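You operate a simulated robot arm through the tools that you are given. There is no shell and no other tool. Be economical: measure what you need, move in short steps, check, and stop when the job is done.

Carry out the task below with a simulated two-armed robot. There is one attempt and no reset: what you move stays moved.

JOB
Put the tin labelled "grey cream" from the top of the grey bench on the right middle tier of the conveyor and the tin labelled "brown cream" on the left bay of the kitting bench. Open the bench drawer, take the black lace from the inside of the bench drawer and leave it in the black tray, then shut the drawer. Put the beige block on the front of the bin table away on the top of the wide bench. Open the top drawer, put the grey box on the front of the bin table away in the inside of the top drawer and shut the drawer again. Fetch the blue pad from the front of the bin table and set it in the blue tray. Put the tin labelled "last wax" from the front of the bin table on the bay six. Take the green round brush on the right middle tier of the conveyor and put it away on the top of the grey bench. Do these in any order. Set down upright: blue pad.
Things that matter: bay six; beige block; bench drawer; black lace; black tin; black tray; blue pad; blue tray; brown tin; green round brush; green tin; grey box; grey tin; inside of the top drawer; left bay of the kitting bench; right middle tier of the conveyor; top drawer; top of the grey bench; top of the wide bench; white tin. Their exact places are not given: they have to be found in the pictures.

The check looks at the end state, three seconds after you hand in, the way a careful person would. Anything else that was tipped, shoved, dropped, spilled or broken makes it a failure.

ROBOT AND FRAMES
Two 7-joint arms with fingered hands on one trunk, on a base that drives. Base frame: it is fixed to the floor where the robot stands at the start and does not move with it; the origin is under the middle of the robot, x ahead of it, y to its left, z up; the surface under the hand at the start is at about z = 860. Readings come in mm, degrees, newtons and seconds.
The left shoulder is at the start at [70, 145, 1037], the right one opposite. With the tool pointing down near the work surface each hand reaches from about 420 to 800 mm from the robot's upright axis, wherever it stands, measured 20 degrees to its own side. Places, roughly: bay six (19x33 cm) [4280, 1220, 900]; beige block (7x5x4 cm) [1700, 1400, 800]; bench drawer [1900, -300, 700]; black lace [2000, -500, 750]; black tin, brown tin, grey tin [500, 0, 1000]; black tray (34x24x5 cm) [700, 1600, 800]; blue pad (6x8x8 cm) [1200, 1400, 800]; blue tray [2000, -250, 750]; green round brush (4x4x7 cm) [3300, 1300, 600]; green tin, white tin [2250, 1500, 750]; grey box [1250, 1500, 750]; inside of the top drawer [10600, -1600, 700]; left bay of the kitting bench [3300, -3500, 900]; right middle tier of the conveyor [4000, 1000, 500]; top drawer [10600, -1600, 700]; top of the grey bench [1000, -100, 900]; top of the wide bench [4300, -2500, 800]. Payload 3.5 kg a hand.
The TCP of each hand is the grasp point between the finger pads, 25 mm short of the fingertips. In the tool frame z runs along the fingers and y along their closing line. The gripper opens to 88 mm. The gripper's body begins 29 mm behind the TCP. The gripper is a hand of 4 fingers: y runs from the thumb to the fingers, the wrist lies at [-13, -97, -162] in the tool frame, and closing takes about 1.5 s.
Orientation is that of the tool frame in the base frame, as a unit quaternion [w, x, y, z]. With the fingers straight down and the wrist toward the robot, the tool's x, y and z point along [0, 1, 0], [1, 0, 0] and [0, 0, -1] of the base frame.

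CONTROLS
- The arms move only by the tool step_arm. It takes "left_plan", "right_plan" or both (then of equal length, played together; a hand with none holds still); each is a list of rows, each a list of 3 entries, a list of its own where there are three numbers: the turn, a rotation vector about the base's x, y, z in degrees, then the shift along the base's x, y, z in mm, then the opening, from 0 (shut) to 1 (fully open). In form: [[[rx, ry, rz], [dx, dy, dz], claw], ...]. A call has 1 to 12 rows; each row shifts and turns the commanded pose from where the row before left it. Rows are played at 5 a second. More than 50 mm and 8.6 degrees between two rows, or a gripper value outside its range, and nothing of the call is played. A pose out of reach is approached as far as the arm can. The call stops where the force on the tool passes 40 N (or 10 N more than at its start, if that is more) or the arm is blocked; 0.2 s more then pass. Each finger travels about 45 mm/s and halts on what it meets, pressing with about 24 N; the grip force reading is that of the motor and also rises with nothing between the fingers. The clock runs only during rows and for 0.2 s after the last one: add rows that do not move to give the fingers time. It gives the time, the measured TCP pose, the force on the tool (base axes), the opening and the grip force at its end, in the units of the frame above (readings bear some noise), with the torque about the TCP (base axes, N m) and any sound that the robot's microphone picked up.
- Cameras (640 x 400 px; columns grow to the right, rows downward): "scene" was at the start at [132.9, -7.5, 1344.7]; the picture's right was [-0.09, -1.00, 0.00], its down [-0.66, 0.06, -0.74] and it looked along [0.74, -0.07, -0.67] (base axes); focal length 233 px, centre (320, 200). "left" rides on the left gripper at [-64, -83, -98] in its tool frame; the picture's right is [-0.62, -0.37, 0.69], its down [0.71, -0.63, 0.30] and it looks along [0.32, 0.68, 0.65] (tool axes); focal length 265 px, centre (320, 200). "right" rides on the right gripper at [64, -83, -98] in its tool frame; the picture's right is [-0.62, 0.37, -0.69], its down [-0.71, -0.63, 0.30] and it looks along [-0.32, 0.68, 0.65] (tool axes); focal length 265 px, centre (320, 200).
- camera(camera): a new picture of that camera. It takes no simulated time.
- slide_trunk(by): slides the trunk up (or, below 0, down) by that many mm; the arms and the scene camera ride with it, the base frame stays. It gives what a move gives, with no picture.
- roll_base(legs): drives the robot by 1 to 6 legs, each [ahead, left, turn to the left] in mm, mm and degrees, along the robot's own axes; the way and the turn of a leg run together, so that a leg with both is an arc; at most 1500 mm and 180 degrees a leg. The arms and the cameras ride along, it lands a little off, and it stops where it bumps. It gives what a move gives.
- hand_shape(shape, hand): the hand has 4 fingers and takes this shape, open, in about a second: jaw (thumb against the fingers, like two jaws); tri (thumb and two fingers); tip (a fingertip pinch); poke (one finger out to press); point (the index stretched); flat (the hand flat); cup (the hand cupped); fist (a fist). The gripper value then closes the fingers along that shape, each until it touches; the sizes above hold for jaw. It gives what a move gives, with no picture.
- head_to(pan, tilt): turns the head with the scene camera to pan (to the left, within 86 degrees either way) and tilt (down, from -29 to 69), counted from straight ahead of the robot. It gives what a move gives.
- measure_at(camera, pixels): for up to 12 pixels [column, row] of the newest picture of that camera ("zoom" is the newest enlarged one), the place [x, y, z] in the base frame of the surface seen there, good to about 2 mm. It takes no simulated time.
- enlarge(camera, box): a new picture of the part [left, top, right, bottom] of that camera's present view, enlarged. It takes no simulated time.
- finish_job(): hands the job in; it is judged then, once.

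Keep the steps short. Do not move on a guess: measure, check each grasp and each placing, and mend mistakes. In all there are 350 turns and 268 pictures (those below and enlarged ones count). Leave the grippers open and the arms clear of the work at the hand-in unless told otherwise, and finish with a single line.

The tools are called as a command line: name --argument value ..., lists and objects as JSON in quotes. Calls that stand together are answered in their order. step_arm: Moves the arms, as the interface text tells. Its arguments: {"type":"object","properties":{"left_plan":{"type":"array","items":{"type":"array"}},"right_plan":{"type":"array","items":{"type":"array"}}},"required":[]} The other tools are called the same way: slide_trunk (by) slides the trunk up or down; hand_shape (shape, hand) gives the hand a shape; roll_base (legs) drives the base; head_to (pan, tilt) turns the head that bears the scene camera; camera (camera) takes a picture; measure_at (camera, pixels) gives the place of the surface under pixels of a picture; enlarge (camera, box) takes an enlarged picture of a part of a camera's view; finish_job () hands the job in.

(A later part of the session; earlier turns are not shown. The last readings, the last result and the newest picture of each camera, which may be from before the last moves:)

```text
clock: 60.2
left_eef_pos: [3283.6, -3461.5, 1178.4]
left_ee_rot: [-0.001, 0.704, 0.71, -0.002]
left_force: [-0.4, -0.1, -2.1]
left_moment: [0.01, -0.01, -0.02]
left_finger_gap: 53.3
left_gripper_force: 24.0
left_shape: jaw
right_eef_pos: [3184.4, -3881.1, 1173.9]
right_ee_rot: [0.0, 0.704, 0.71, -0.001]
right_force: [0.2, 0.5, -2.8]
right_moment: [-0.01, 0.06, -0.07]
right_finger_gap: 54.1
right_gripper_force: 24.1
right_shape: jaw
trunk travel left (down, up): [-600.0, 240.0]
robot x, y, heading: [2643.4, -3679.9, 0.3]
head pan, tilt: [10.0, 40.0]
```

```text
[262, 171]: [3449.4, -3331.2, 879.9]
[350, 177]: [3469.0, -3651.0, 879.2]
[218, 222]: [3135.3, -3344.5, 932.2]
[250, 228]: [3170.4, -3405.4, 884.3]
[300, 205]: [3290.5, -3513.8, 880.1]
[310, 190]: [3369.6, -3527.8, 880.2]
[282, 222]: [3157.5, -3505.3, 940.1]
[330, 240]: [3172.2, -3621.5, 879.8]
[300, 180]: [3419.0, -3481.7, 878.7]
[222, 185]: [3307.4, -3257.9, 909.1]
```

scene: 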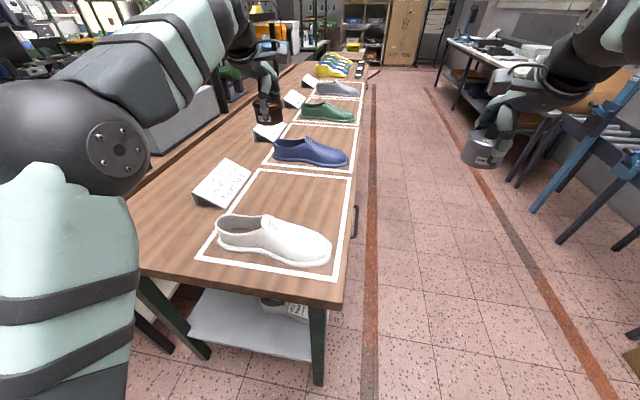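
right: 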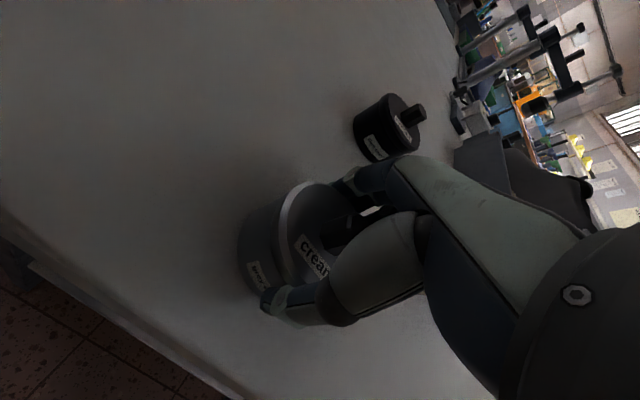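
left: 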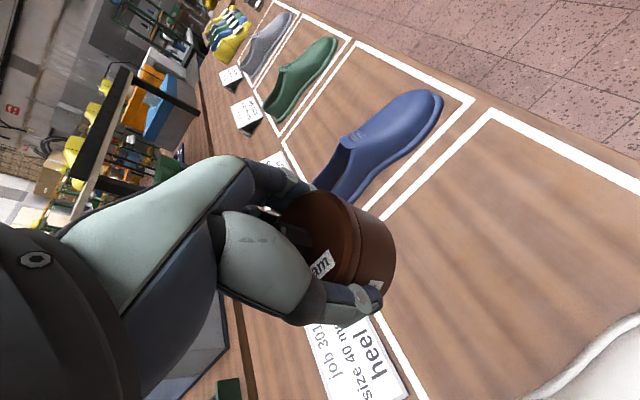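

Target (3340,−3480). Move over and down to just above contact.

step_arm --left_plan '[[[0, 0, 0], [28, -10, 0], 0], [[0, 0, 0], [28, -9, 0], 0], [[0, 0, 0], [0, 0, -48], 0], [[0, 0, 0], [0, 0, -48], 0], [[0, 0, 0], [0, 0, -48], 0], [[0, 0, 0], [0, 0, -48], 0], [[0, 0, 0], [0, 0, -40], 0], [[0, 0, 0], [0, 0, -15], 0], [[0, 0, 0], [0, 0, 0], 0]]'

camera --camera "scene"

```text
clock: 62.2
left_eef_pos: [3327.6, -3479.2, 926.7]
left_ee_rot: [-0.001, 0.705, 0.71, -0.002]
left_force: [-0.4, 0.4, -3.1]
left_moment: [-0.01, 0.02, -0.01]
left_finger_gap: 53.3
left_gripper_force: 23.3
left_shape: jaw
left hand out of reach, approached as far as the arm can: row 2, 5
right_eef_pos: [3184.6, -3881.4, 1173.4]
right_ee_rot: [-0.002, 0.705, 0.709, -0.001]
right_force: [0.6, -0.5, -3.0]
right_moment: [0.02, -0.01, -0.03]
right_finger_gap: 53.7
right_gripper_force: 23.8
right_shape: jaw
trunk travel left (down, up): [-600.0, 240.0]
robot x, y, heading: [2644.3, -3683.4, 0.2]
head pan, tilt: [10.0, 40.0]
```

```text
232 pictures are left
```

scene: 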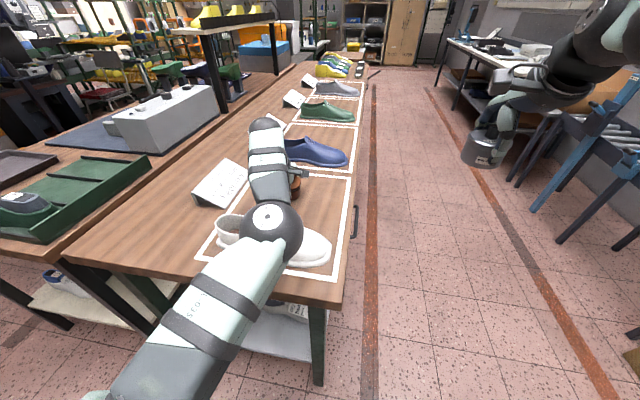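

No contact yet. Lower gently by 8 mm.

step_arm --left_plan '[[[0, 0, 0], [0, 0, -4], 0], [[0, 0, 0], [0, 0, -4], 0], [[0, 0, 0], [0, 0, 0], 0]]'

camera --camera "left"

```text
clock: 63.0
left_eef_pos: [3326.5, -3477.6, 920.7]
left_ee_rot: [0.0, 0.704, 0.71, -0.002]
left_force: [-0.7, 0.1, -2.2]
left_moment: [-0.02, 0.01, 0.05]
left_finger_gap: 53.4
left_gripper_force: 23.8
left_shape: jaw
right_eef_pos: [3182.2, -3880.4, 1174.2]
right_ee_rot: [0.0, 0.704, 0.71, 0.0]
right_force: [0.4, -0.2, -2.4]
right_moment: [0.03, -0.01, -0.03]
right_finger_gap: 53.8
right_gripper_force: 23.6
right_shape: jaw
trunk travel left (down, up): [-600.0, 240.0]
robot x, y, heading: [2646.1, -3684.2, 0.4]
head pan, tilt: [10.0, 40.0]
```

```text
231 pictures are left
```

left: 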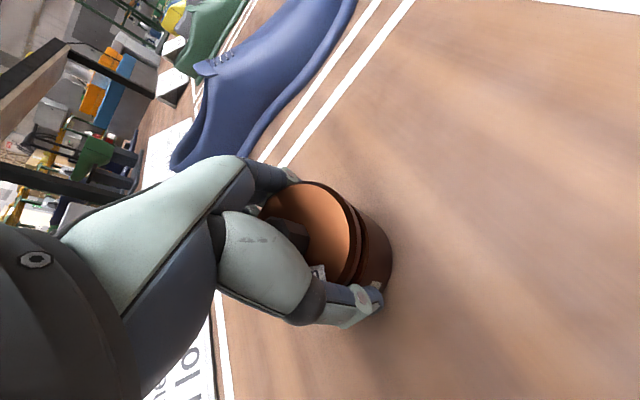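

Almost touching. Lower 3 mm more, then open.

step_arm --left_plan '[[[0, 0, 0], [0, 0, -2], 0], [[0, 0, 0], [0, 0, -1.5], 0], [[0, 0, 0], [0, 0, 0], 0], [[0, 0, 0], [0, 0, 0], 0.6], [[0, 0, 0], [0, 0, 0], 0.8], [[0, 0, 0], [0, 0, 0], 1], [[0, 0, 0], [0, 0, 0], 1], [[0, 0, 0], [0, 0, 0], 1], [[0, 0, 0], [0, 0, 0], 1]]'

camera --camera "left"

```text
clock: 65.0
left_eef_pos: [3328.5, -3480.0, 916.5]
left_ee_rot: [0.0, 0.705, 0.71, -0.001]
left_force: [0.8, -0.2, 0.1]
left_moment: [0.02, 0.02, 0.01]
left_finger_gap: 87.5
left_gripper_force: 0.0
left_shape: jaw
right_eef_pos: [3183.9, -3880.6, 1175.3]
right_ee_rot: [-0.001, 0.704, 0.71, -0.001]
right_force: [-0.1, 0.0, -2.6]
right_moment: [0.02, 0.05, 0.02]
right_finger_gap: 54.0
right_gripper_force: 24.2
right_shape: jaw
trunk travel left (down, up): [-600.0, 240.0]
robot x, y, heading: [2643.8, -3682.6, 0.2]
head pan, tilt: [10.0, 40.0]
```

```text
230 pictures are left
```

left: 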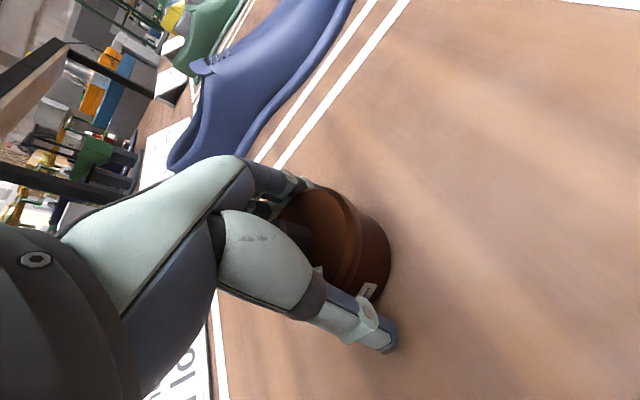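

Released. Lift straight up and check.

step_arm --left_plan '[[[0, 0, 0], [0, 0, 30], 1], [[0, 0, 0], [0, 0, 45], 1], [[0, 0, 0], [0, 0, 45], 1], [[0, 0, 0], [0, 0, 45], 1], [[0, 0, 0], [-30, 0, 40], 1], [[0, 0, 0], [-40, 0, 30], 1], [[0, 0, 0], [-40, 0, 20], 1]]'

camera --camera "left"

```text
clock: 66.6
left_eef_pos: [3213.9, -3479.1, 1173.2]
left_ee_rot: [0.0, 0.704, 0.711, 0.001]
left_force: [-0.4, 0.1, 0.4]
left_moment: [0.03, 0.03, 0.06]
left_finger_gap: 87.5
left_gripper_force: 0.1
left_shape: jaw
right_eef_pos: [3180.1, -3880.7, 1175.5]
right_ee_rot: [0.0, 0.704, 0.71, 0.0]
right_force: [0.3, -0.3, -2.9]
right_moment: [0.0, -0.01, 0.0]
right_finger_gap: 54.0
right_gripper_force: 23.8
right_shape: jaw
trunk travel left (down, up): [-600.0, 240.0]
robot x, y, heading: [2645.3, -3677.7, 0.4]
head pan, tilt: [10.0, 40.0]
```

```text
229 pictures are left
```

left: 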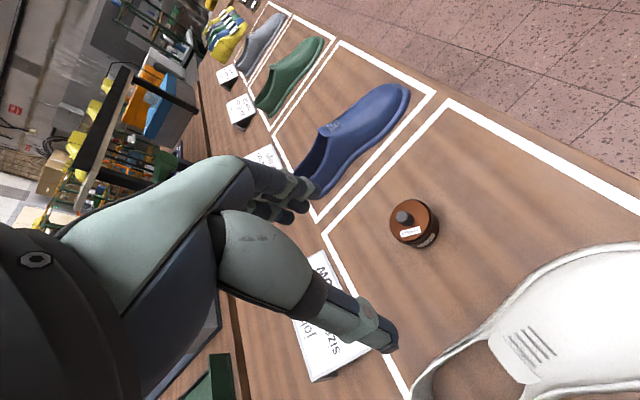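

Brown tin stands well in the left bay. Now I drive back to the aisle and look toward the conveyor.

roll_base --legs '[[-320, 0, 0], [0, 1200, 0], [0, 1080, 0]]'

head_to --pan 60 --tilt 12

camera --camera "scene"

```text
clock: 79.4
left_eef_pos: [2863.1, -1222.4, 1171.6]
left_ee_rot: [-0.001, 0.695, 0.719, -0.001]
left_force: [0.0, -0.2, 0.3]
left_moment: [-0.03, -0.03, 0.01]
left_finger_gap: 87.7
left_gripper_force: 0.1
left_shape: jaw
right_eef_pos: [2841.0, -1625.3, 1173.8]
right_ee_rot: [-0.001, 0.695, 0.719, -0.001]
right_force: [0.4, 0.8, -3.4]
right_moment: [0.01, 0.0, -0.01]
right_finger_gap: 53.7
right_gripper_force: 23.9
right_shape: jaw
trunk travel left (down, up): [-600.0, 240.0]
robot x, y, heading: [2297.5, -1439.5, 1.6]
head pan, tilt: [10.0, 40.0]
```

```text
clock: 80.5
left_eef_pos: [2863.2, -1222.4, 1171.1]
left_ee_rot: [0.0, 0.694, 0.72, -0.001]
left_force: [0.5, -0.3, -0.4]
left_moment: [-0.02, -0.02, 0.01]
left_finger_gap: 87.8
left_gripper_force: 0.0
left_shape: jaw
right_eef_pos: [2841.5, -1626.0, 1174.6]
right_ee_rot: [-0.001, 0.695, 0.719, -0.001]
right_force: [-0.2, 0.2, -3.5]
right_moment: [0.0, 0.01, -0.01]
right_finger_gap: 53.8
right_gripper_force: 24.4
right_shape: jaw
trunk travel left (down, up): [-600.0, 240.0]
robot x, y, heading: [2297.7, -1440.2, 1.8]
head pan, tilt: [60.0, 12.0]
```

```text
228 pictures are left
```

scene: 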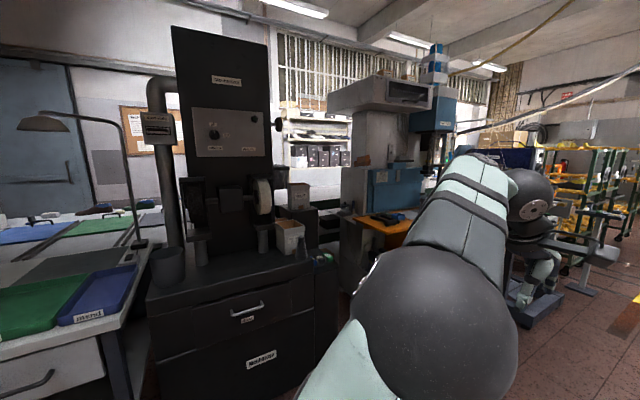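

I see the bench drawer (lower left), the blue tray at (95,300), machines, and yellow-green racks. Measure where these are.

measure_at --camera "scene" --pixels '[[95, 300], [30, 385], [250, 312], [310, 210], [290, 235], [380, 230], [560, 170], [610, 185], [580, 290], [545, 315], [320, 150], [470, 145]]'

enlarge --camera "scene" --box '[0, 170, 200, 400]'

enlarge --camera "scene" --box '[270, 120, 640, 330]'

```text
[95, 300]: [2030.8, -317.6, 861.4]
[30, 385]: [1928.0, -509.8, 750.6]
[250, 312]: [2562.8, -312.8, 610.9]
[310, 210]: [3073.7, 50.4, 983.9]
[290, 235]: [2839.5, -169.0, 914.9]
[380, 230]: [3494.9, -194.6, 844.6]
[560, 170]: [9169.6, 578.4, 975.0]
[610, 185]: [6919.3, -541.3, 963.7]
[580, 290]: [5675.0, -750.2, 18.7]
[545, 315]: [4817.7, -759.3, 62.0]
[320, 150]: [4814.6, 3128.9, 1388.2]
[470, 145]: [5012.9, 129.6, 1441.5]
```

```text
1.74 times, centred on (100, 285) of scene
```

zoom: 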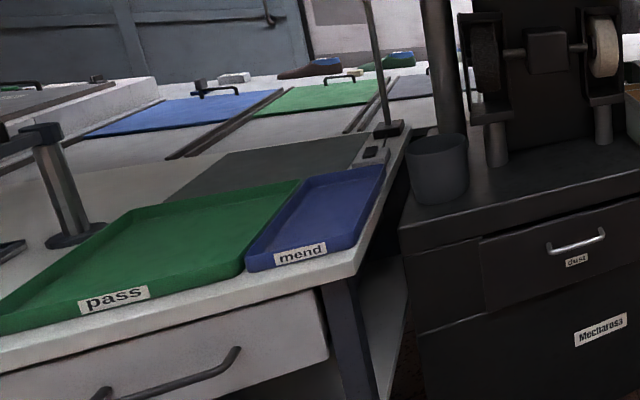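

```text
1.73 times, centred on (455, 225) of scene
```

zoom: 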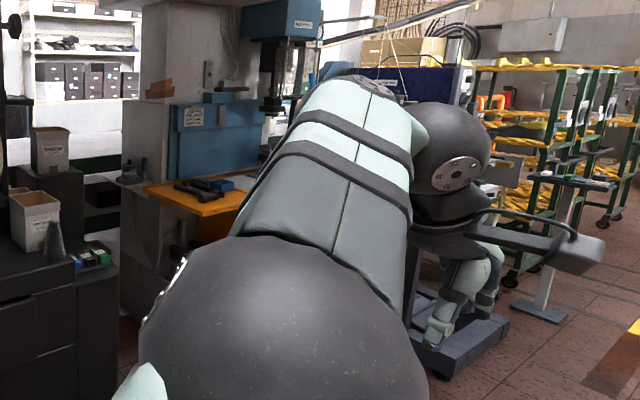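

The blue "mend" tray is at (2030,−318,861) and the drawer handle at (1928,−510,750). The conveyor isn't visible from here; I drive on ahead along the aisle and look left.

roll_base --legs '[[900, 0, -1.6], [900, 0, 0]]'

head_to --pan 80 --tilt 10

camera --camera "scene"

head_to --pan 30 --tilt 10

camera --camera "scene"

```text
clock: 89.6
left_eef_pos: [4658.1, -1186.1, 1172.0]
left_ee_rot: [0.0, 0.696, 0.718, -0.002]
left_force: [-0.1, -0.7, 0.1]
left_moment: [-0.02, 0.03, -0.02]
left_finger_gap: 87.7
left_gripper_force: 0.0
left_shape: jaw
right_eef_pos: [4633.6, -1586.7, 1174.0]
right_ee_rot: [-0.001, 0.697, 0.717, -0.001]
right_force: [-0.9, -1.1, -2.0]
right_moment: [0.0, 0.01, 0.01]
right_finger_gap: 53.9
right_gripper_force: 23.1
right_shape: jaw
trunk travel left (down, up): [-600.0, 240.0]
robot x, y, heading: [4090.7, -1404.4, 1.5]
head pan, tilt: [60.0, 12.0]
```

```text
clock: 90.4
left_eef_pos: [4657.9, -1186.6, 1171.5]
left_ee_rot: [0.0, 0.696, 0.718, -0.001]
left_force: [0.1, -0.8, 0.0]
left_moment: [0.03, -0.01, 0.0]
left_finger_gap: 87.6
left_gripper_force: 0.1
left_shape: jaw
right_eef_pos: [4633.6, -1589.2, 1174.1]
right_ee_rot: [0.0, 0.696, 0.718, -0.001]
right_force: [-0.3, -0.3, -2.6]
right_moment: [-0.03, 0.0, -0.01]
right_finger_gap: 54.0
right_gripper_force: 24.4
right_shape: jaw
trunk travel left (down, up): [-600.0, 240.0]
robot x, y, heading: [4091.9, -1407.3, 1.4]
head pan, tilt: [80.0, 10.0]
```

```text
225 pictures are left
```

scene: 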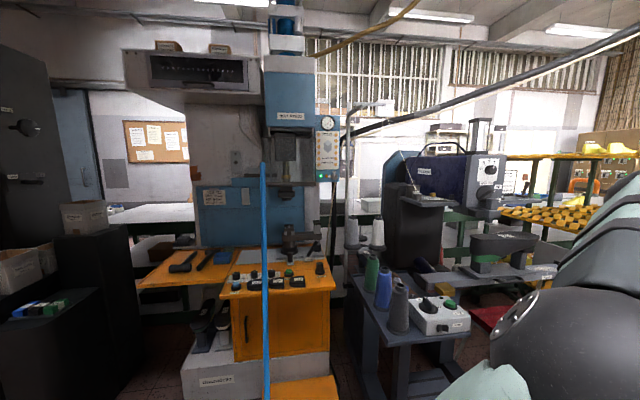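

```text
clock: 91.6
left_eef_pos: [4657.4, -1186.5, 1171.8]
left_ee_rot: [0.0, 0.696, 0.718, -0.001]
left_force: [0.4, -0.1, -0.8]
left_moment: [0.02, -0.04, -0.01]
left_finger_gap: 87.9
left_gripper_force: 0.0
left_shape: jaw
right_eef_pos: [4633.3, -1589.1, 1173.6]
right_ee_rot: [-0.001, 0.697, 0.717, -0.001]
right_force: [-1.3, 0.1, -2.7]
right_moment: [0.03, -0.01, -0.02]
right_finger_gap: 53.9
right_gripper_force: 23.7
right_shape: jaw
trunk travel left (down, up): [-600.0, 240.0]
robot x, y, heading: [4087.3, -1406.4, 1.5]
head pan, tilt: [30.0, 10.0]
```

```text
224 pictures are left
```

scene: 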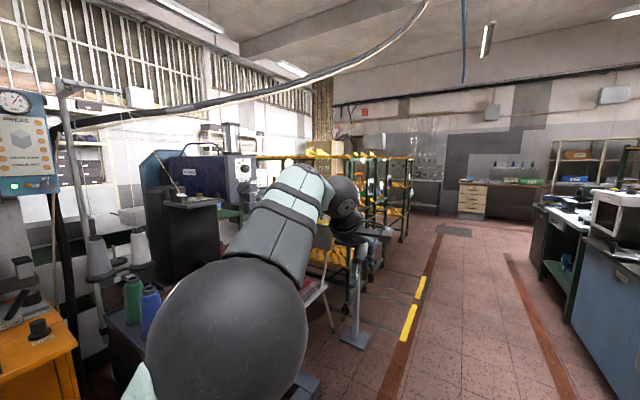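

The conveyor is behind the machines and must be reached from the window side, round the start end. I drive back along the known clear aisle to x≈−150.

roll_base --legs '[[-100, 0, -1.5], [-1400, 0, 0], [-1400, 0, 0], [-1340, 0, 0]]'

head_to --pan 80 --tilt 25

camera --camera "scene"

```text
clock: 112.1
left_eef_pos: [459.6, -1205.2, 1171.9]
left_ee_rot: [0.0, 0.707, 0.707, -0.002]
left_force: [-0.2, -0.8, -0.5]
left_moment: [-0.01, 0.01, 0.02]
left_finger_gap: 87.8
left_gripper_force: 0.1
left_shape: jaw
right_eef_pos: [422.9, -1605.8, 1175.1]
right_ee_rot: [-0.001, 0.708, 0.707, 0.0]
right_force: [-0.2, -0.6, -2.2]
right_moment: [0.02, 0.01, 0.0]
right_finger_gap: 54.0
right_gripper_force: 23.9
right_shape: jaw
trunk travel left (down, up): [-600.0, 240.0]
robot x, y, heading: [-110.9, -1397.6, -0.2]
head pan, tilt: [30.0, 10.0]
```

```text
clock: 113.2
left_eef_pos: [459.6, -1205.1, 1172.5]
left_ee_rot: [0.0, 0.708, 0.706, -0.002]
left_force: [0.7, 0.3, 0.1]
left_moment: [-0.04, -0.02, 0.01]
left_finger_gap: 87.6
left_gripper_force: 0.1
left_shape: jaw
right_eef_pos: [422.6, -1606.7, 1173.6]
right_ee_rot: [0.0, 0.708, 0.707, -0.001]
right_force: [0.1, -0.2, -2.1]
right_moment: [0.02, 0.01, 0.03]
right_finger_gap: 54.0
right_gripper_force: 23.8
right_shape: jaw
trunk travel left (down, up): [-600.0, 240.0]
robot x, y, heading: [-112.3, -1401.9, -0.2]
head pan, tilt: [80.0, 25.0]
```

```text
223 pictures are left
```

scene: 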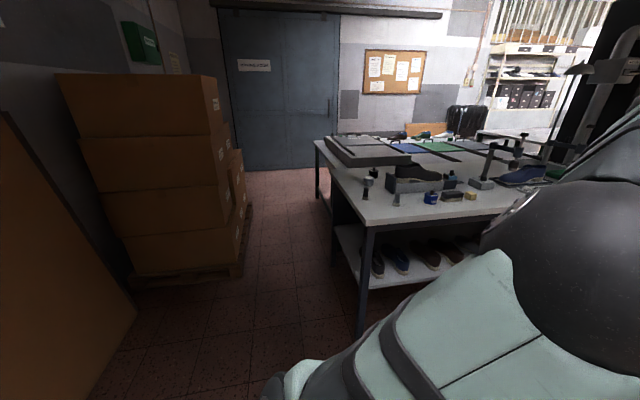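

measure_at --camera "scene" --pixels '[[140, 285], [240, 278], [246, 215], [240, 168], [335, 170], [318, 142], [338, 222], [300, 180], [340, 130], [415, 130], [362, 205]]'

```text
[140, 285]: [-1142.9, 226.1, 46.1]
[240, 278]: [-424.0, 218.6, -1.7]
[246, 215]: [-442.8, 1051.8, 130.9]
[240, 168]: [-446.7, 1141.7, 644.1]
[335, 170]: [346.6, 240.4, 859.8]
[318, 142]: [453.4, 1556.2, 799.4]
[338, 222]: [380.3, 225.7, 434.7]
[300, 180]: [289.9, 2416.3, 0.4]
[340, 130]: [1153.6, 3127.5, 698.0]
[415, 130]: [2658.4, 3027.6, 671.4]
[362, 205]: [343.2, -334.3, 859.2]
```

Pallet of boxes reaches x≈−430, benches begin at x≈270+. I slide left along x≈−80, in two parts.

roll_base --legs '[[30, 0, 0.2], [0, 1450, 0]]'

```text
clock: 120.8
left_eef_pos: [480.5, 230.9, 1171.4]
left_ee_rot: [0.0, 0.703, 0.711, 0.0]
left_force: [-0.6, 0.7, -0.2]
left_moment: [0.0, -0.02, -0.02]
left_finger_gap: 87.3
left_gripper_force: 0.0
left_shape: jaw
right_eef_pos: [449.1, -170.8, 1175.5]
right_ee_rot: [-0.001, 0.703, 0.711, -0.001]
right_force: [-0.2, 0.5, -3.5]
right_moment: [0.0, 0.01, 0.01]
right_finger_gap: 54.1
right_gripper_force: 24.3
right_shape: jaw
trunk travel left (down, up): [-600.0, 240.0]
robot x, y, heading: [-92.8, 25.3, 0.3]
head pan, tilt: [80.0, 25.0]
```

roll_base --legs '[[10, 0, -0.5], [0, 1050, 0], [0, 1050, 0]]'

head_to --pan -10 --tilt 25

camera --camera "scene"

```text
clock: 131.7
left_eef_pos: [526.4, 2337.5, 1172.8]
left_ee_rot: [0.0, 0.716, 0.698, -0.002]
left_force: [-0.1, -0.3, 0.1]
left_moment: [0.01, -0.03, -0.02]
left_finger_gap: 87.5
left_gripper_force: 0.0
left_shape: jaw
right_eef_pos: [478.8, 1936.1, 1175.0]
right_ee_rot: [0.0, 0.717, 0.697, -0.001]
right_force: [-0.2, -0.4, -2.0]
right_moment: [0.01, 0.0, 0.02]
right_finger_gap: 54.2
right_gripper_force: 24.3
right_shape: jaw
trunk travel left (down, up): [-600.0, 240.0]
robot x, y, heading: [-52.8, 2154.6, -1.8]
head pan, tilt: [80.0, 25.0]
```

```text
clock: 133.3
left_eef_pos: [525.5, 2337.9, 1171.8]
left_ee_rot: [0.0, 0.716, 0.698, -0.001]
left_force: [1.2, 0.2, -0.7]
left_moment: [0.02, -0.03, 0.02]
left_finger_gap: 87.9
left_gripper_force: 0.0
left_shape: jaw
right_eef_pos: [479.9, 1935.9, 1174.1]
right_ee_rot: [0.0, 0.716, 0.698, -0.001]
right_force: [0.1, 0.0, -4.0]
right_moment: [-0.01, -0.01, 0.02]
right_finger_gap: 53.9
right_gripper_force: 24.2
right_shape: jaw
trunk travel left (down, up): [-600.0, 240.0]
robot x, y, heading: [-52.1, 2148.0, -1.4]
head pan, tilt: [-10.0, 25.0]
```

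```text
222 pictures are left
```

scene: 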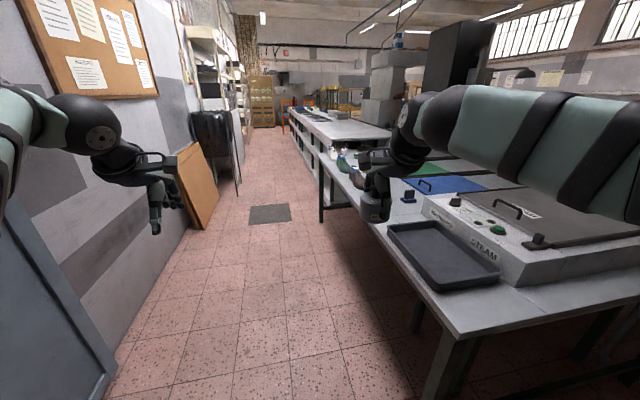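

I see the black tray at (440,250), items further on the table ledge, and the long conveyor beyond. Measure key points.

measure_at --camera "scene" --pixels '[[440, 255], [388, 225], [460, 335], [320, 220], [290, 105], [380, 135], [205, 225], [235, 130], [295, 130], [410, 195], [340, 170], [325, 155]]'

enlarge --camera "scene" --box '[270, 85, 480, 225]'

```text
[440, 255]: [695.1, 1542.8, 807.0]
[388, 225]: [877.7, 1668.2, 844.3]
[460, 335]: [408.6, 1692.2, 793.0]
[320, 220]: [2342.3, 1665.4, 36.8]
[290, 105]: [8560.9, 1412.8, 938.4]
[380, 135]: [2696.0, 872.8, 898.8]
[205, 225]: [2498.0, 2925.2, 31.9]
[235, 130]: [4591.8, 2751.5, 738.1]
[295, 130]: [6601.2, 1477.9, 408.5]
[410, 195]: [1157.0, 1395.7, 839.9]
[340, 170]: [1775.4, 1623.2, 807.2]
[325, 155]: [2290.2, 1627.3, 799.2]
```

```text
2.86 times, centred on (375, 155) of scene
```

zoom: 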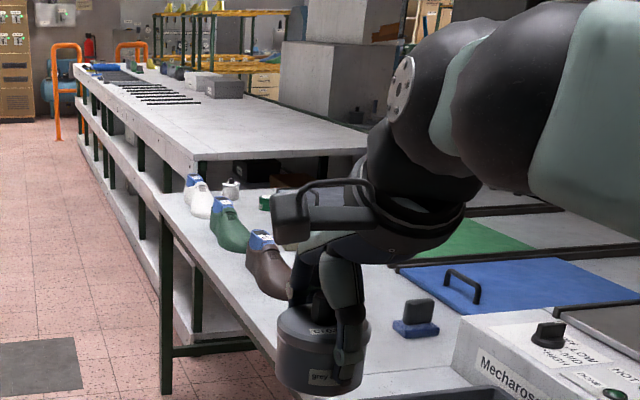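

Aisle is y 1700–2900. I drive to (2150, 2270) and turn to face the table (heading −90).

roll_base --legs '[[1100, 60, 1.4], [1100, 60, 0], [0, 0, -90]]'

head_to --pan 0 --tilt 40

camera --camera "scene"

```text
clock: 148.0
left_eef_pos: [2294.6, 1608.6, 1172.1]
left_ee_rot: [-0.001, 1.0, -0.03, -0.001]
left_force: [-1.0, -0.5, 0.1]
left_moment: [0.01, -0.01, 0.01]
left_finger_gap: 87.7
left_gripper_force: 0.0
left_shape: jaw
right_eef_pos: [1895.7, 1670.0, 1174.5]
right_ee_rot: [-0.001, 1.0, -0.031, 0.0]
right_force: [0.2, 0.0, -2.6]
right_moment: [0.0, 0.02, -0.01]
right_finger_gap: 53.3
right_gripper_force: 23.8
right_shape: jaw
trunk travel left (down, up): [-600.0, 240.0]
robot x, y, heading: [2133.3, 2190.4, -93.7]
head pan, tilt: [-10.0, 25.0]
```

```text
clock: 148.7
left_eef_pos: [2294.6, 1608.5, 1170.8]
left_ee_rot: [-0.001, 1.0, -0.03, -0.001]
left_force: [0.0, -0.3, 1.5]
left_moment: [-0.02, 0.01, 0.0]
left_finger_gap: 87.9
left_gripper_force: 0.1
left_shape: jaw
right_eef_pos: [1898.0, 1670.8, 1174.2]
right_ee_rot: [-0.001, 0.999, -0.032, 0.0]
right_force: [0.7, -0.2, -3.5]
right_moment: [0.02, -0.01, 0.0]
right_finger_gap: 53.3
right_gripper_force: 24.0
right_shape: jaw
trunk travel left (down, up): [-600.0, 240.0]
robot x, y, heading: [2134.7, 2192.1, -93.4]
head pan, tilt: [0.0, 40.0]
```

```text
220 pictures are left
```

scene: 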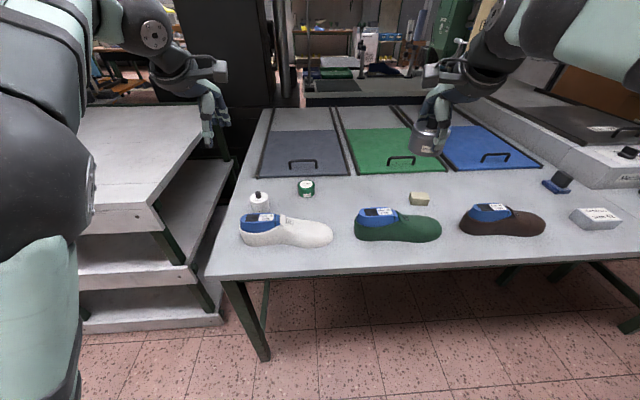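

Nice view: white tin, green tin, beige block, blue pad, grey box. I read the tin labels and measure.

enlarge --camera "scene" --box '[235, 165, 345, 255]'

measure_at --camera "scene" --pixels '[[258, 195], [250, 205], [268, 204], [306, 185], [300, 190], [420, 197], [556, 183], [595, 216], [258, 215], [320, 210], [227, 284], [75, 200]]'

enlarge --camera "scene" --box '[400, 160, 640, 250]'

```text
4.44 times, centred on (290, 210) of scene
```

zoom: 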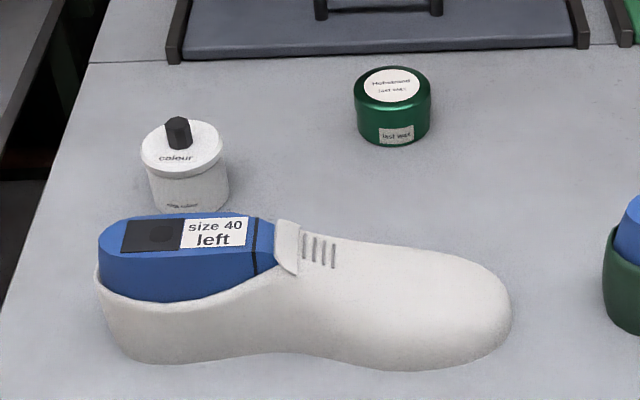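

```text
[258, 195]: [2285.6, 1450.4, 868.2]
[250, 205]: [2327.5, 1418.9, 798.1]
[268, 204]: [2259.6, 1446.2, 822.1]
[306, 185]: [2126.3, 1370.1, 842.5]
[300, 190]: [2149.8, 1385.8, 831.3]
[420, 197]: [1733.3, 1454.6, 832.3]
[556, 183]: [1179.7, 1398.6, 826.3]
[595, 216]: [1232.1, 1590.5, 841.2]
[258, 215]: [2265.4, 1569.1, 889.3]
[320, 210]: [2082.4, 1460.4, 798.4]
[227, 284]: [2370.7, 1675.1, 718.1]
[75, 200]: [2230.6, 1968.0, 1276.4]
```

```text
2.67 times, centred on (520, 205) of scene
```

zoom: 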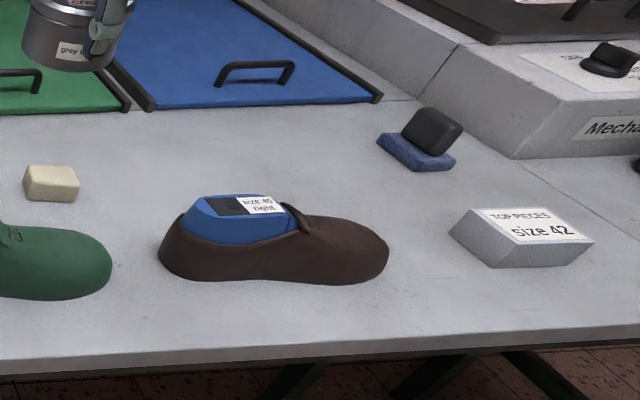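

The green tin is "last wax", centre about (2127,1365). I move closer: right 180 mm, ahead 210 mm, fixing heading.

roll_base --legs '[[0, 0, 3.5], [0, -190, 0], [215, 0, 0]]'

camera --camera "scene"

```text
clock: 152.0
left_eef_pos: [2145.4, 1402.0, 1173.1]
left_ee_rot: [0.0, 1.0, 0.001, 0.0]
left_force: [-0.5, 0.6, -0.3]
left_moment: [-0.03, 0.02, 0.03]
left_finger_gap: 87.7
left_gripper_force: 0.0
left_shape: jaw
right_eef_pos: [1741.9, 1437.7, 1174.5]
right_ee_rot: [-0.001, 1.0, 0.0, 0.0]
right_force: [-0.9, -0.3, -3.5]
right_moment: [0.01, 0.03, 0.0]
right_finger_gap: 53.3
right_gripper_force: 23.8
right_shape: jaw
trunk travel left (down, up): [-600.0, 240.0]
robot x, y, heading: [1946.0, 1975.1, -90.2]
head pan, tilt: [0.0, 40.0]
```

```text
217 pictures are left
```

scene: 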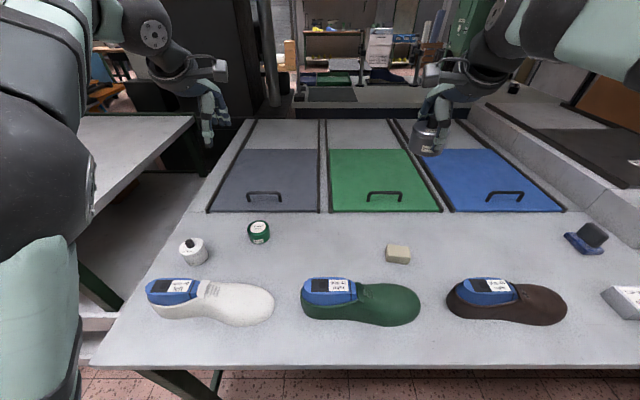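

enlarge --camera "scene" --box '[220, 200, 300, 260]'

measure_at --camera "scene" --pixels '[[258, 227], [249, 230], [268, 230], [259, 220], [259, 233], [259, 242], [230, 240], [258, 260]]'

```text
6.67 times, centred on (260, 230) of scene
```

zoom: 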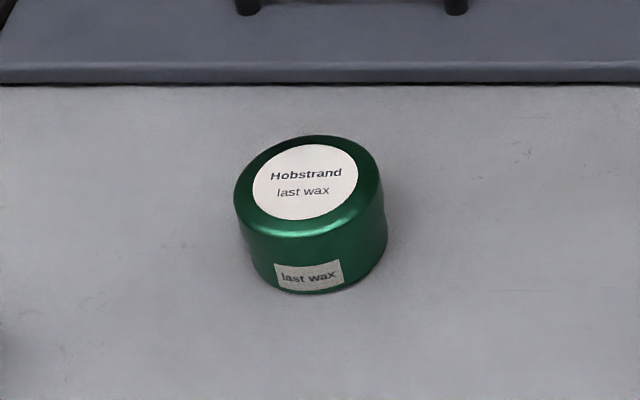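

```text
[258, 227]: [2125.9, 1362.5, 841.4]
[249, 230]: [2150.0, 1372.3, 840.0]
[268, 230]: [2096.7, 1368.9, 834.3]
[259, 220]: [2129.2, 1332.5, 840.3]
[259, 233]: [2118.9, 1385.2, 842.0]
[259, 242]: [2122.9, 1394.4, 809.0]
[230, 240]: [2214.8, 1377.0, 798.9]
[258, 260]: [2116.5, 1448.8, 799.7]
```

Tin centre (2124,1363), radius ≈30. I check the rail of the grey board behind it while moving the hand above.

measure_at --camera "scene" --pixels '[[262, 213], [262, 208], [240, 213]]'

step_arm --left_plan '[[[0, 0, 0], [-21, -39, 0], 0.85], [[0, 0, 0], [0, 0, -48], 0.85], [[0, 0, 0], [0, 0, -48], 0.85], [[0, 0, 0], [0, 0, -48], 0.85], [[0, 0, 0], [0, 0, -48], 0.85], [[0, 0, 0], [0, 0, -48], 0.85], [[0, 0, 0], [0, 0, -20], 0.85], [[0, 0, 0], [0, 0, 0], 0.85]]'

camera --camera "left"

```text
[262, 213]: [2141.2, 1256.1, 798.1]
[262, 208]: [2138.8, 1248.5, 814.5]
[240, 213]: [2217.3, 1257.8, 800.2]
```

```text
clock: 153.8
left_eef_pos: [2121.6, 1363.0, 912.2]
left_ee_rot: [0.0, 1.0, 0.001, -0.001]
left_force: [1.3, 0.3, 0.7]
left_moment: [0.01, -0.03, 0.0]
left_finger_gap: 75.1
left_gripper_force: 0.1
left_shape: jaw
right_eef_pos: [1743.3, 1437.8, 1175.6]
right_ee_rot: [-0.001, 1.0, 0.001, 0.0]
right_force: [0.4, -0.1, -3.5]
right_moment: [0.02, -0.02, 0.02]
right_finger_gap: 54.0
right_gripper_force: 24.1
right_shape: jaw
trunk travel left (down, up): [-600.0, 240.0]
robot x, y, heading: [1944.4, 1971.0, -90.2]
head pan, tilt: [0.0, 40.0]
```

```text
215 pictures are left
```

left: 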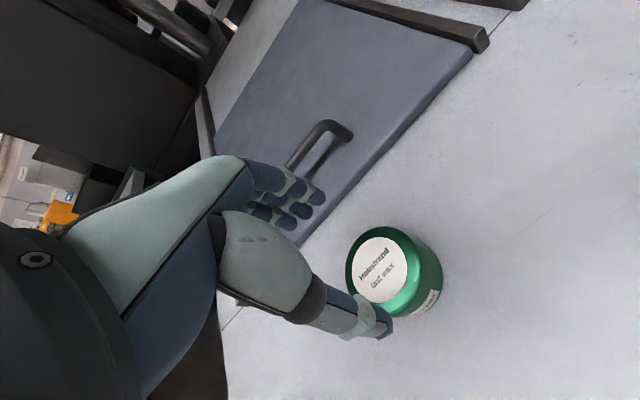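

Aligned; rail is clear at y 1256. Lower to z 829 and close.

step_arm --left_plan '[[[0, 0, 0], [2, 0, -40], 1], [[0, 0, 0], [0, 0, -30], 1], [[0, 0, 0], [0, 0, -13], 1], [[0, 0, 0], [0, 0, 0], 0.5], [[0, 0, 0], [0, 0, 0], 0.3], [[0, 0, 0], [0, 0, 0], 0.2], [[0, 0, 0], [0, 0, 0], 0], [[0, 0, 0], [0, 0, 0], 0], [[0, 0, 0], [0, 0, 0], 0], [[0, 0, 0], [0, 0, 0], 0]]'

step_arm --left_plan '[[[0, 0, 0], [0, 0, 20], 0], [[0, 0, 0], [0, 0, 45], 0], [[0, 0, 0], [0, 0, 48], 0], [[0, 0, 0], [0, 0, 48], 0], [[0, 0, 0], [0, 0, 48], 0], [[0, 0, 0], [0, 0, 48], 0], [[0, 0, 0], [0, 0, 48], 0], [[0, 0, 0], [0, 0, 40], 0]]'

camera --camera "left"

```text
clock: 156.0
left_eef_pos: [2125.8, 1363.5, 828.8]
left_ee_rot: [-0.001, 1.0, 0.0, -0.001]
left_force: [-0.5, 0.1, 0.5]
left_moment: [0.03, 0.0, 0.04]
left_finger_gap: 53.6
left_gripper_force: 24.1
left_shape: jaw
right_eef_pos: [1743.1, 1438.5, 1174.8]
right_ee_rot: [-0.001, 1.0, 0.001, 0.0]
right_force: [-0.2, -0.4, -2.5]
right_moment: [0.01, -0.02, 0.02]
right_finger_gap: 53.5
right_gripper_force: 24.4
right_shape: jaw
trunk travel left (down, up): [-600.0, 240.0]
robot x, y, heading: [1946.6, 1975.9, -90.2]
head pan, tilt: [0.0, 40.0]
```

```text
clock: 157.8
left_eef_pos: [2123.5, 1359.7, 1173.4]
left_ee_rot: [-0.001, 1.0, 0.001, 0.0]
left_force: [0.1, 0.1, -1.1]
left_moment: [0.0, 0.0, 0.02]
left_finger_gap: 53.3
left_gripper_force: 23.5
left_shape: jaw
right_eef_pos: [1743.6, 1437.9, 1175.0]
right_ee_rot: [-0.001, 1.0, 0.001, -0.001]
right_force: [0.2, 0.0, -2.7]
right_moment: [0.01, 0.03, -0.01]
right_finger_gap: 53.6
right_gripper_force: 23.8
right_shape: jaw
trunk travel left (down, up): [-600.0, 240.0]
robot x, y, heading: [1944.8, 1972.5, -90.1]
head pan, tilt: [0.0, 40.0]
```

```text
214 pictures are left
```

left: 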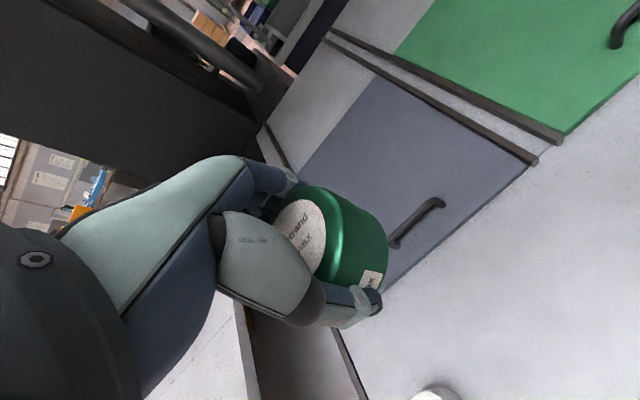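

Green tin is held. Back up, then strafe left (+x) to the conveyor and look.

roll_base --legs '[[-320, 0, 0], [0, 1350, 0]]'

camera --camera "scene"

```text
clock: 166.3
left_eef_pos: [3488.4, 1696.0, 1172.5]
left_ee_rot: [-0.001, 1.0, 0.008, -0.001]
left_force: [0.5, 0.4, -1.4]
left_moment: [0.0, 0.04, 0.02]
left_finger_gap: 53.4
left_gripper_force: 24.3
left_shape: jaw
right_eef_pos: [3106.0, 1769.5, 1173.5]
right_ee_rot: [-0.001, 1.0, 0.007, 0.0]
right_force: [-0.5, -0.4, -4.1]
right_moment: [-0.01, 0.03, 0.0]
right_finger_gap: 53.2
right_gripper_force: 23.7
right_shape: jaw
trunk travel left (down, up): [-600.0, 240.0]
robot x, y, heading: [3298.6, 2308.7, -89.0]
head pan, tilt: [0.0, 40.0]
```

```text
213 pictures are left
```

scene: 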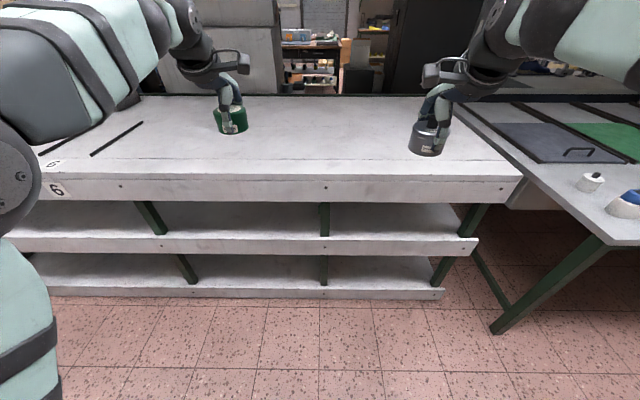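

The conveyor has a top with numbered bays ("6" at left) and two tiers below. Measure them.

measure_at --camera "scene" --pixels '[[55, 189], [50, 163], [90, 155], [142, 122], [325, 187], [515, 187], [325, 245], [470, 247], [400, 225], [325, 292], [240, 225], [400, 265]]'

slide_trunk --by -400

head_to --pan 0 --tilt 25

camera --camera "scene"

```text
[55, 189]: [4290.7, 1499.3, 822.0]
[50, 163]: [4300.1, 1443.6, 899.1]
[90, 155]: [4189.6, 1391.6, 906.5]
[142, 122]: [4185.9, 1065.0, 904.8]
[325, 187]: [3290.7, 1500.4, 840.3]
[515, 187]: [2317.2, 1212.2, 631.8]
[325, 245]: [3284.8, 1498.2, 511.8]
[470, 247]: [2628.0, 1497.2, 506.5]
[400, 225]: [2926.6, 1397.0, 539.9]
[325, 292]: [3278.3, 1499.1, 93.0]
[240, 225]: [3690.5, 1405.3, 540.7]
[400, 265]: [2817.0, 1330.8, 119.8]
```

```text
clock: 170.2
left_eef_pos: [3487.8, 1696.3, 773.2]
left_ee_rot: [-0.001, 1.0, 0.008, -0.001]
left_force: [-0.1, 0.9, -0.6]
left_moment: [0.07, 0.04, 0.01]
left_finger_gap: 53.4
left_gripper_force: 23.6
left_shape: jaw
right_eef_pos: [3106.2, 1769.5, 774.8]
right_ee_rot: [-0.001, 1.0, 0.007, -0.001]
right_force: [-0.6, 0.4, -3.2]
right_moment: [-0.01, 0.0, 0.0]
right_finger_gap: 53.3
right_gripper_force: 24.7
right_shape: jaw
trunk travel left (down, up): [-200.0, 640.0]
robot x, y, heading: [3300.0, 2309.2, -89.5]
head pan, tilt: [0.0, 40.0]
```

```text
clock: 170.9
left_eef_pos: [3488.5, 1697.1, 772.1]
left_ee_rot: [-0.001, 1.0, 0.008, -0.002]
left_force: [0.0, -0.8, -1.0]
left_moment: [-0.02, 0.01, 0.01]
left_finger_gap: 53.1
left_gripper_force: 23.6
left_shape: jaw
right_eef_pos: [3105.3, 1768.6, 776.0]
right_ee_rot: [-0.001, 1.0, 0.007, 0.0]
right_force: [-0.3, 0.3, -2.7]
right_moment: [0.03, 0.01, 0.02]
right_finger_gap: 53.7
right_gripper_force: 24.4
right_shape: jaw
trunk travel left (down, up): [-200.0, 640.0]
robot x, y, heading: [3297.7, 2308.9, -89.5]
head pan, tilt: [0.0, 25.0]
```

```text
212 pictures are left
```

scene: 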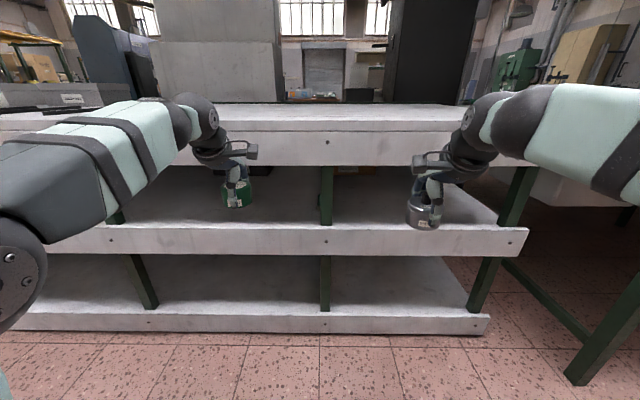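

Middle tier surface z≈540, front edge y≈1500. I don't see the brush; strafe to x≈3900 and look.

enlarge --camera "scene" --box '[100, 150, 540, 260]'

roll_base --legs '[[0, 700, 0]]'

camera --camera "scene"

```text
1.45 times, centred on (320, 205) of scene
```

zoom: 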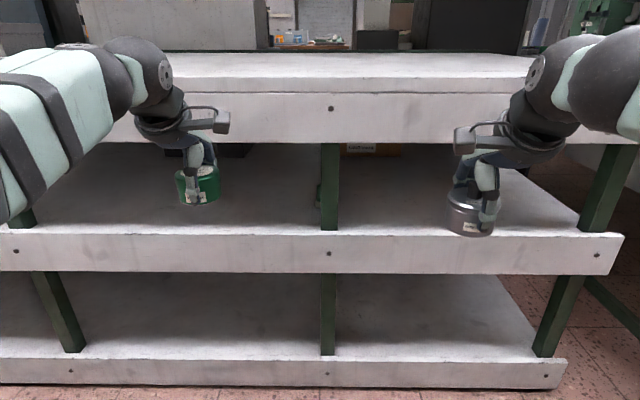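

```text
clock: 174.7
left_eef_pos: [4186.0, 1712.0, 774.1]
left_ee_rot: [-0.001, 1.0, 0.013, -0.001]
left_force: [0.1, -0.5, -0.5]
left_moment: [0.01, -0.02, -0.01]
left_finger_gap: 53.5
left_gripper_force: 24.3
left_shape: jaw
right_eef_pos: [3805.4, 1778.7, 774.2]
right_ee_rot: [-0.002, 1.0, 0.012, 0.0]
right_force: [1.0, -1.2, -4.2]
right_moment: [-0.01, -0.02, 0.02]
right_finger_gap: 53.2
right_gripper_force: 23.9
right_shape: jaw
trunk travel left (down, up): [-200.0, 640.0]
robot x, y, heading: [3996.6, 2322.0, -88.9]
head pan, tilt: [0.0, 25.0]
```

```text
210 pictures are left
```

scene: 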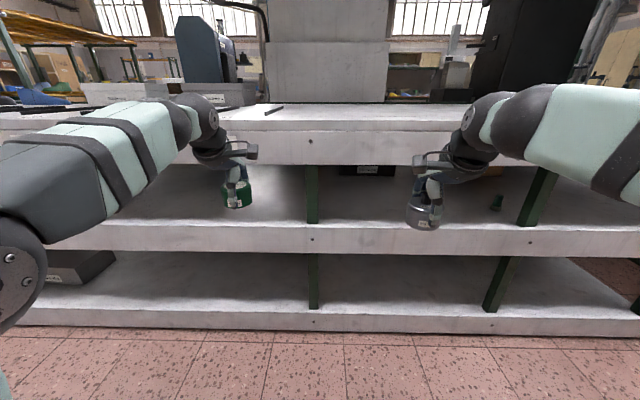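

A small green object at (497,203) by the post – the brush. Measure it and the posts.

enlarge --camera "scene" --box '[440, 155, 580, 245]'

measure_at --camera "scene" --pixels '[[497, 203], [497, 209], [533, 215], [312, 210], [365, 170], [490, 172], [310, 162], [310, 131], [400, 235], [550, 240], [260, 110]]'

```text
4.44 times, centred on (510, 200) of scene
```

zoom: 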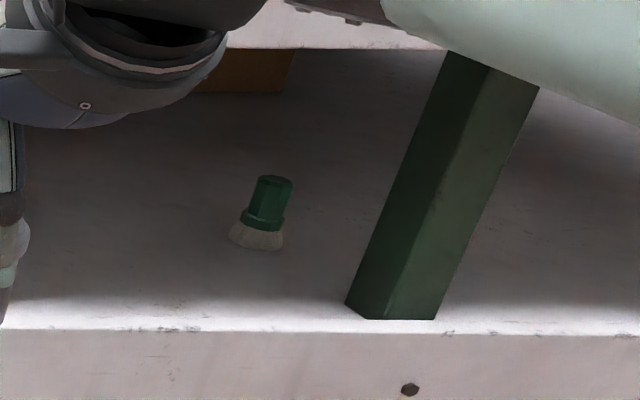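

```text
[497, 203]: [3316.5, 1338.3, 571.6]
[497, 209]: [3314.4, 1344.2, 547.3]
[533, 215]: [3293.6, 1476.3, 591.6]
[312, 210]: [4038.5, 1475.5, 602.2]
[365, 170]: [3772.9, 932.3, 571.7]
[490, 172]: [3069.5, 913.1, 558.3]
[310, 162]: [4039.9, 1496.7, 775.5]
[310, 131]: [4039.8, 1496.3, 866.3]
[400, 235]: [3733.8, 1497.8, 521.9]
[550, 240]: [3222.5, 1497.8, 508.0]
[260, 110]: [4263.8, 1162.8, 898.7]
```

The brush stands at (3315,1338,540) on the middle tier. First the wax tin into bay six: raise the trunk and approach bay six.

slide_trunk --by 400

roll_base --legs '[[0, 95, -1.1], [430, 0, 0]]'

head_to --pan 5 --tilt 45

camera --camera "scene"

camera --camera "left"

```text
clock: 178.6
left_eef_pos: [4186.2, 1712.3, 1173.3]
left_ee_rot: [-0.002, 1.0, 0.013, -0.001]
left_force: [0.1, 0.2, -1.5]
left_moment: [0.03, -0.02, 0.02]
left_finger_gap: 53.3
left_gripper_force: 24.3
left_shape: jaw
right_eef_pos: [3804.4, 1778.9, 1174.1]
right_ee_rot: [-0.002, 1.0, 0.013, 0.0]
right_force: [-0.8, -0.6, -2.5]
right_moment: [0.0, 0.04, 0.0]
right_finger_gap: 53.3
right_gripper_force: 24.1
right_shape: jaw
trunk travel left (down, up): [-600.0, 240.0]
robot x, y, heading: [3992.5, 2319.3, -88.8]
head pan, tilt: [0.0, 25.0]
```

```text
clock: 181.9
left_eef_pos: [4270.7, 1276.1, 1174.1]
left_ee_rot: [0.0, 1.0, 0.002, -0.001]
left_force: [-0.2, 0.3, -1.2]
left_moment: [0.04, -0.03, 0.0]
left_finger_gap: 53.6
left_gripper_force: 23.4
left_shape: jaw
right_eef_pos: [3889.4, 1351.4, 1174.6]
right_ee_rot: [-0.001, 1.0, 0.0, 0.0]
right_force: [1.0, 0.0, -3.1]
right_moment: [-0.02, 0.02, 0.04]
right_finger_gap: 53.6
right_gripper_force: 24.1
right_shape: jaw
trunk travel left (down, up): [-600.0, 240.0]
robot x, y, heading: [4089.3, 1888.6, -90.0]
head pan, tilt: [0.0, 25.0]
```

```text
clock: 182.8
left_eef_pos: [4271.3, 1275.2, 1172.9]
left_ee_rot: [-0.001, 1.0, 0.002, -0.001]
left_force: [0.3, -0.2, -0.6]
left_moment: [0.0, -0.02, -0.01]
left_finger_gap: 53.5
left_gripper_force: 24.3
left_shape: jaw
right_eef_pos: [3890.4, 1352.6, 1173.9]
right_ee_rot: [-0.002, 1.0, 0.0, -0.001]
right_force: [-0.7, 0.6, -3.6]
right_moment: [-0.01, 0.02, 0.01]
right_finger_gap: 53.6
right_gripper_force: 24.2
right_shape: jaw
trunk travel left (down, up): [-600.0, 240.0]
robot x, y, heading: [4090.7, 1889.2, -89.8]
head pan, tilt: [5.0, 45.0]
```

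```text
208 pictures are left
```

scene: 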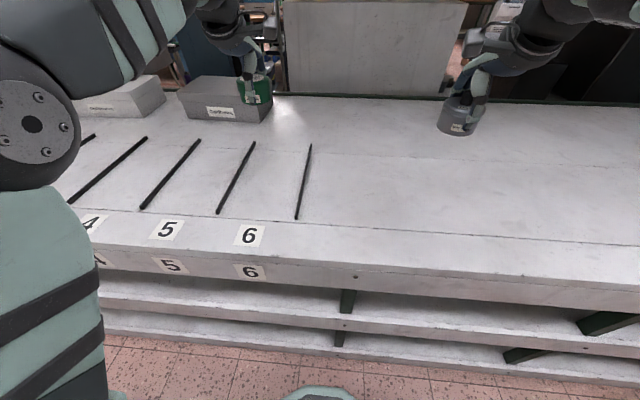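

```text
207 pictures are left
```

left: 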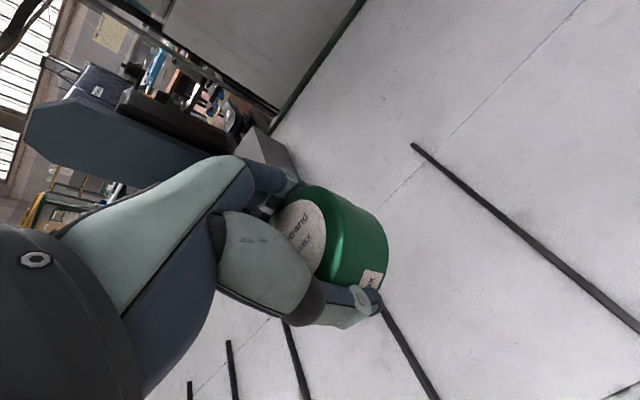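

Bay 6 lies between the strips at (235,180) and (303,185). Measure.

measure_at --camera "scene" --pixels '[[254, 143], [218, 212], [310, 146], [296, 218], [260, 190], [265, 170], [250, 235], [400, 200], [400, 240], [355, 265]]'

```text
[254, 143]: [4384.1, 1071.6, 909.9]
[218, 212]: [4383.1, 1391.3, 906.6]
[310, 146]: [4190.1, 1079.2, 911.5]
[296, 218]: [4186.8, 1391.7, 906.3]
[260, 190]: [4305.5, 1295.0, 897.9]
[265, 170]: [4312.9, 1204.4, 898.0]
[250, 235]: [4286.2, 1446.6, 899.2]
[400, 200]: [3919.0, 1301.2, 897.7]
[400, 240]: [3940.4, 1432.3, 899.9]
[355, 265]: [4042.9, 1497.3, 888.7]
```

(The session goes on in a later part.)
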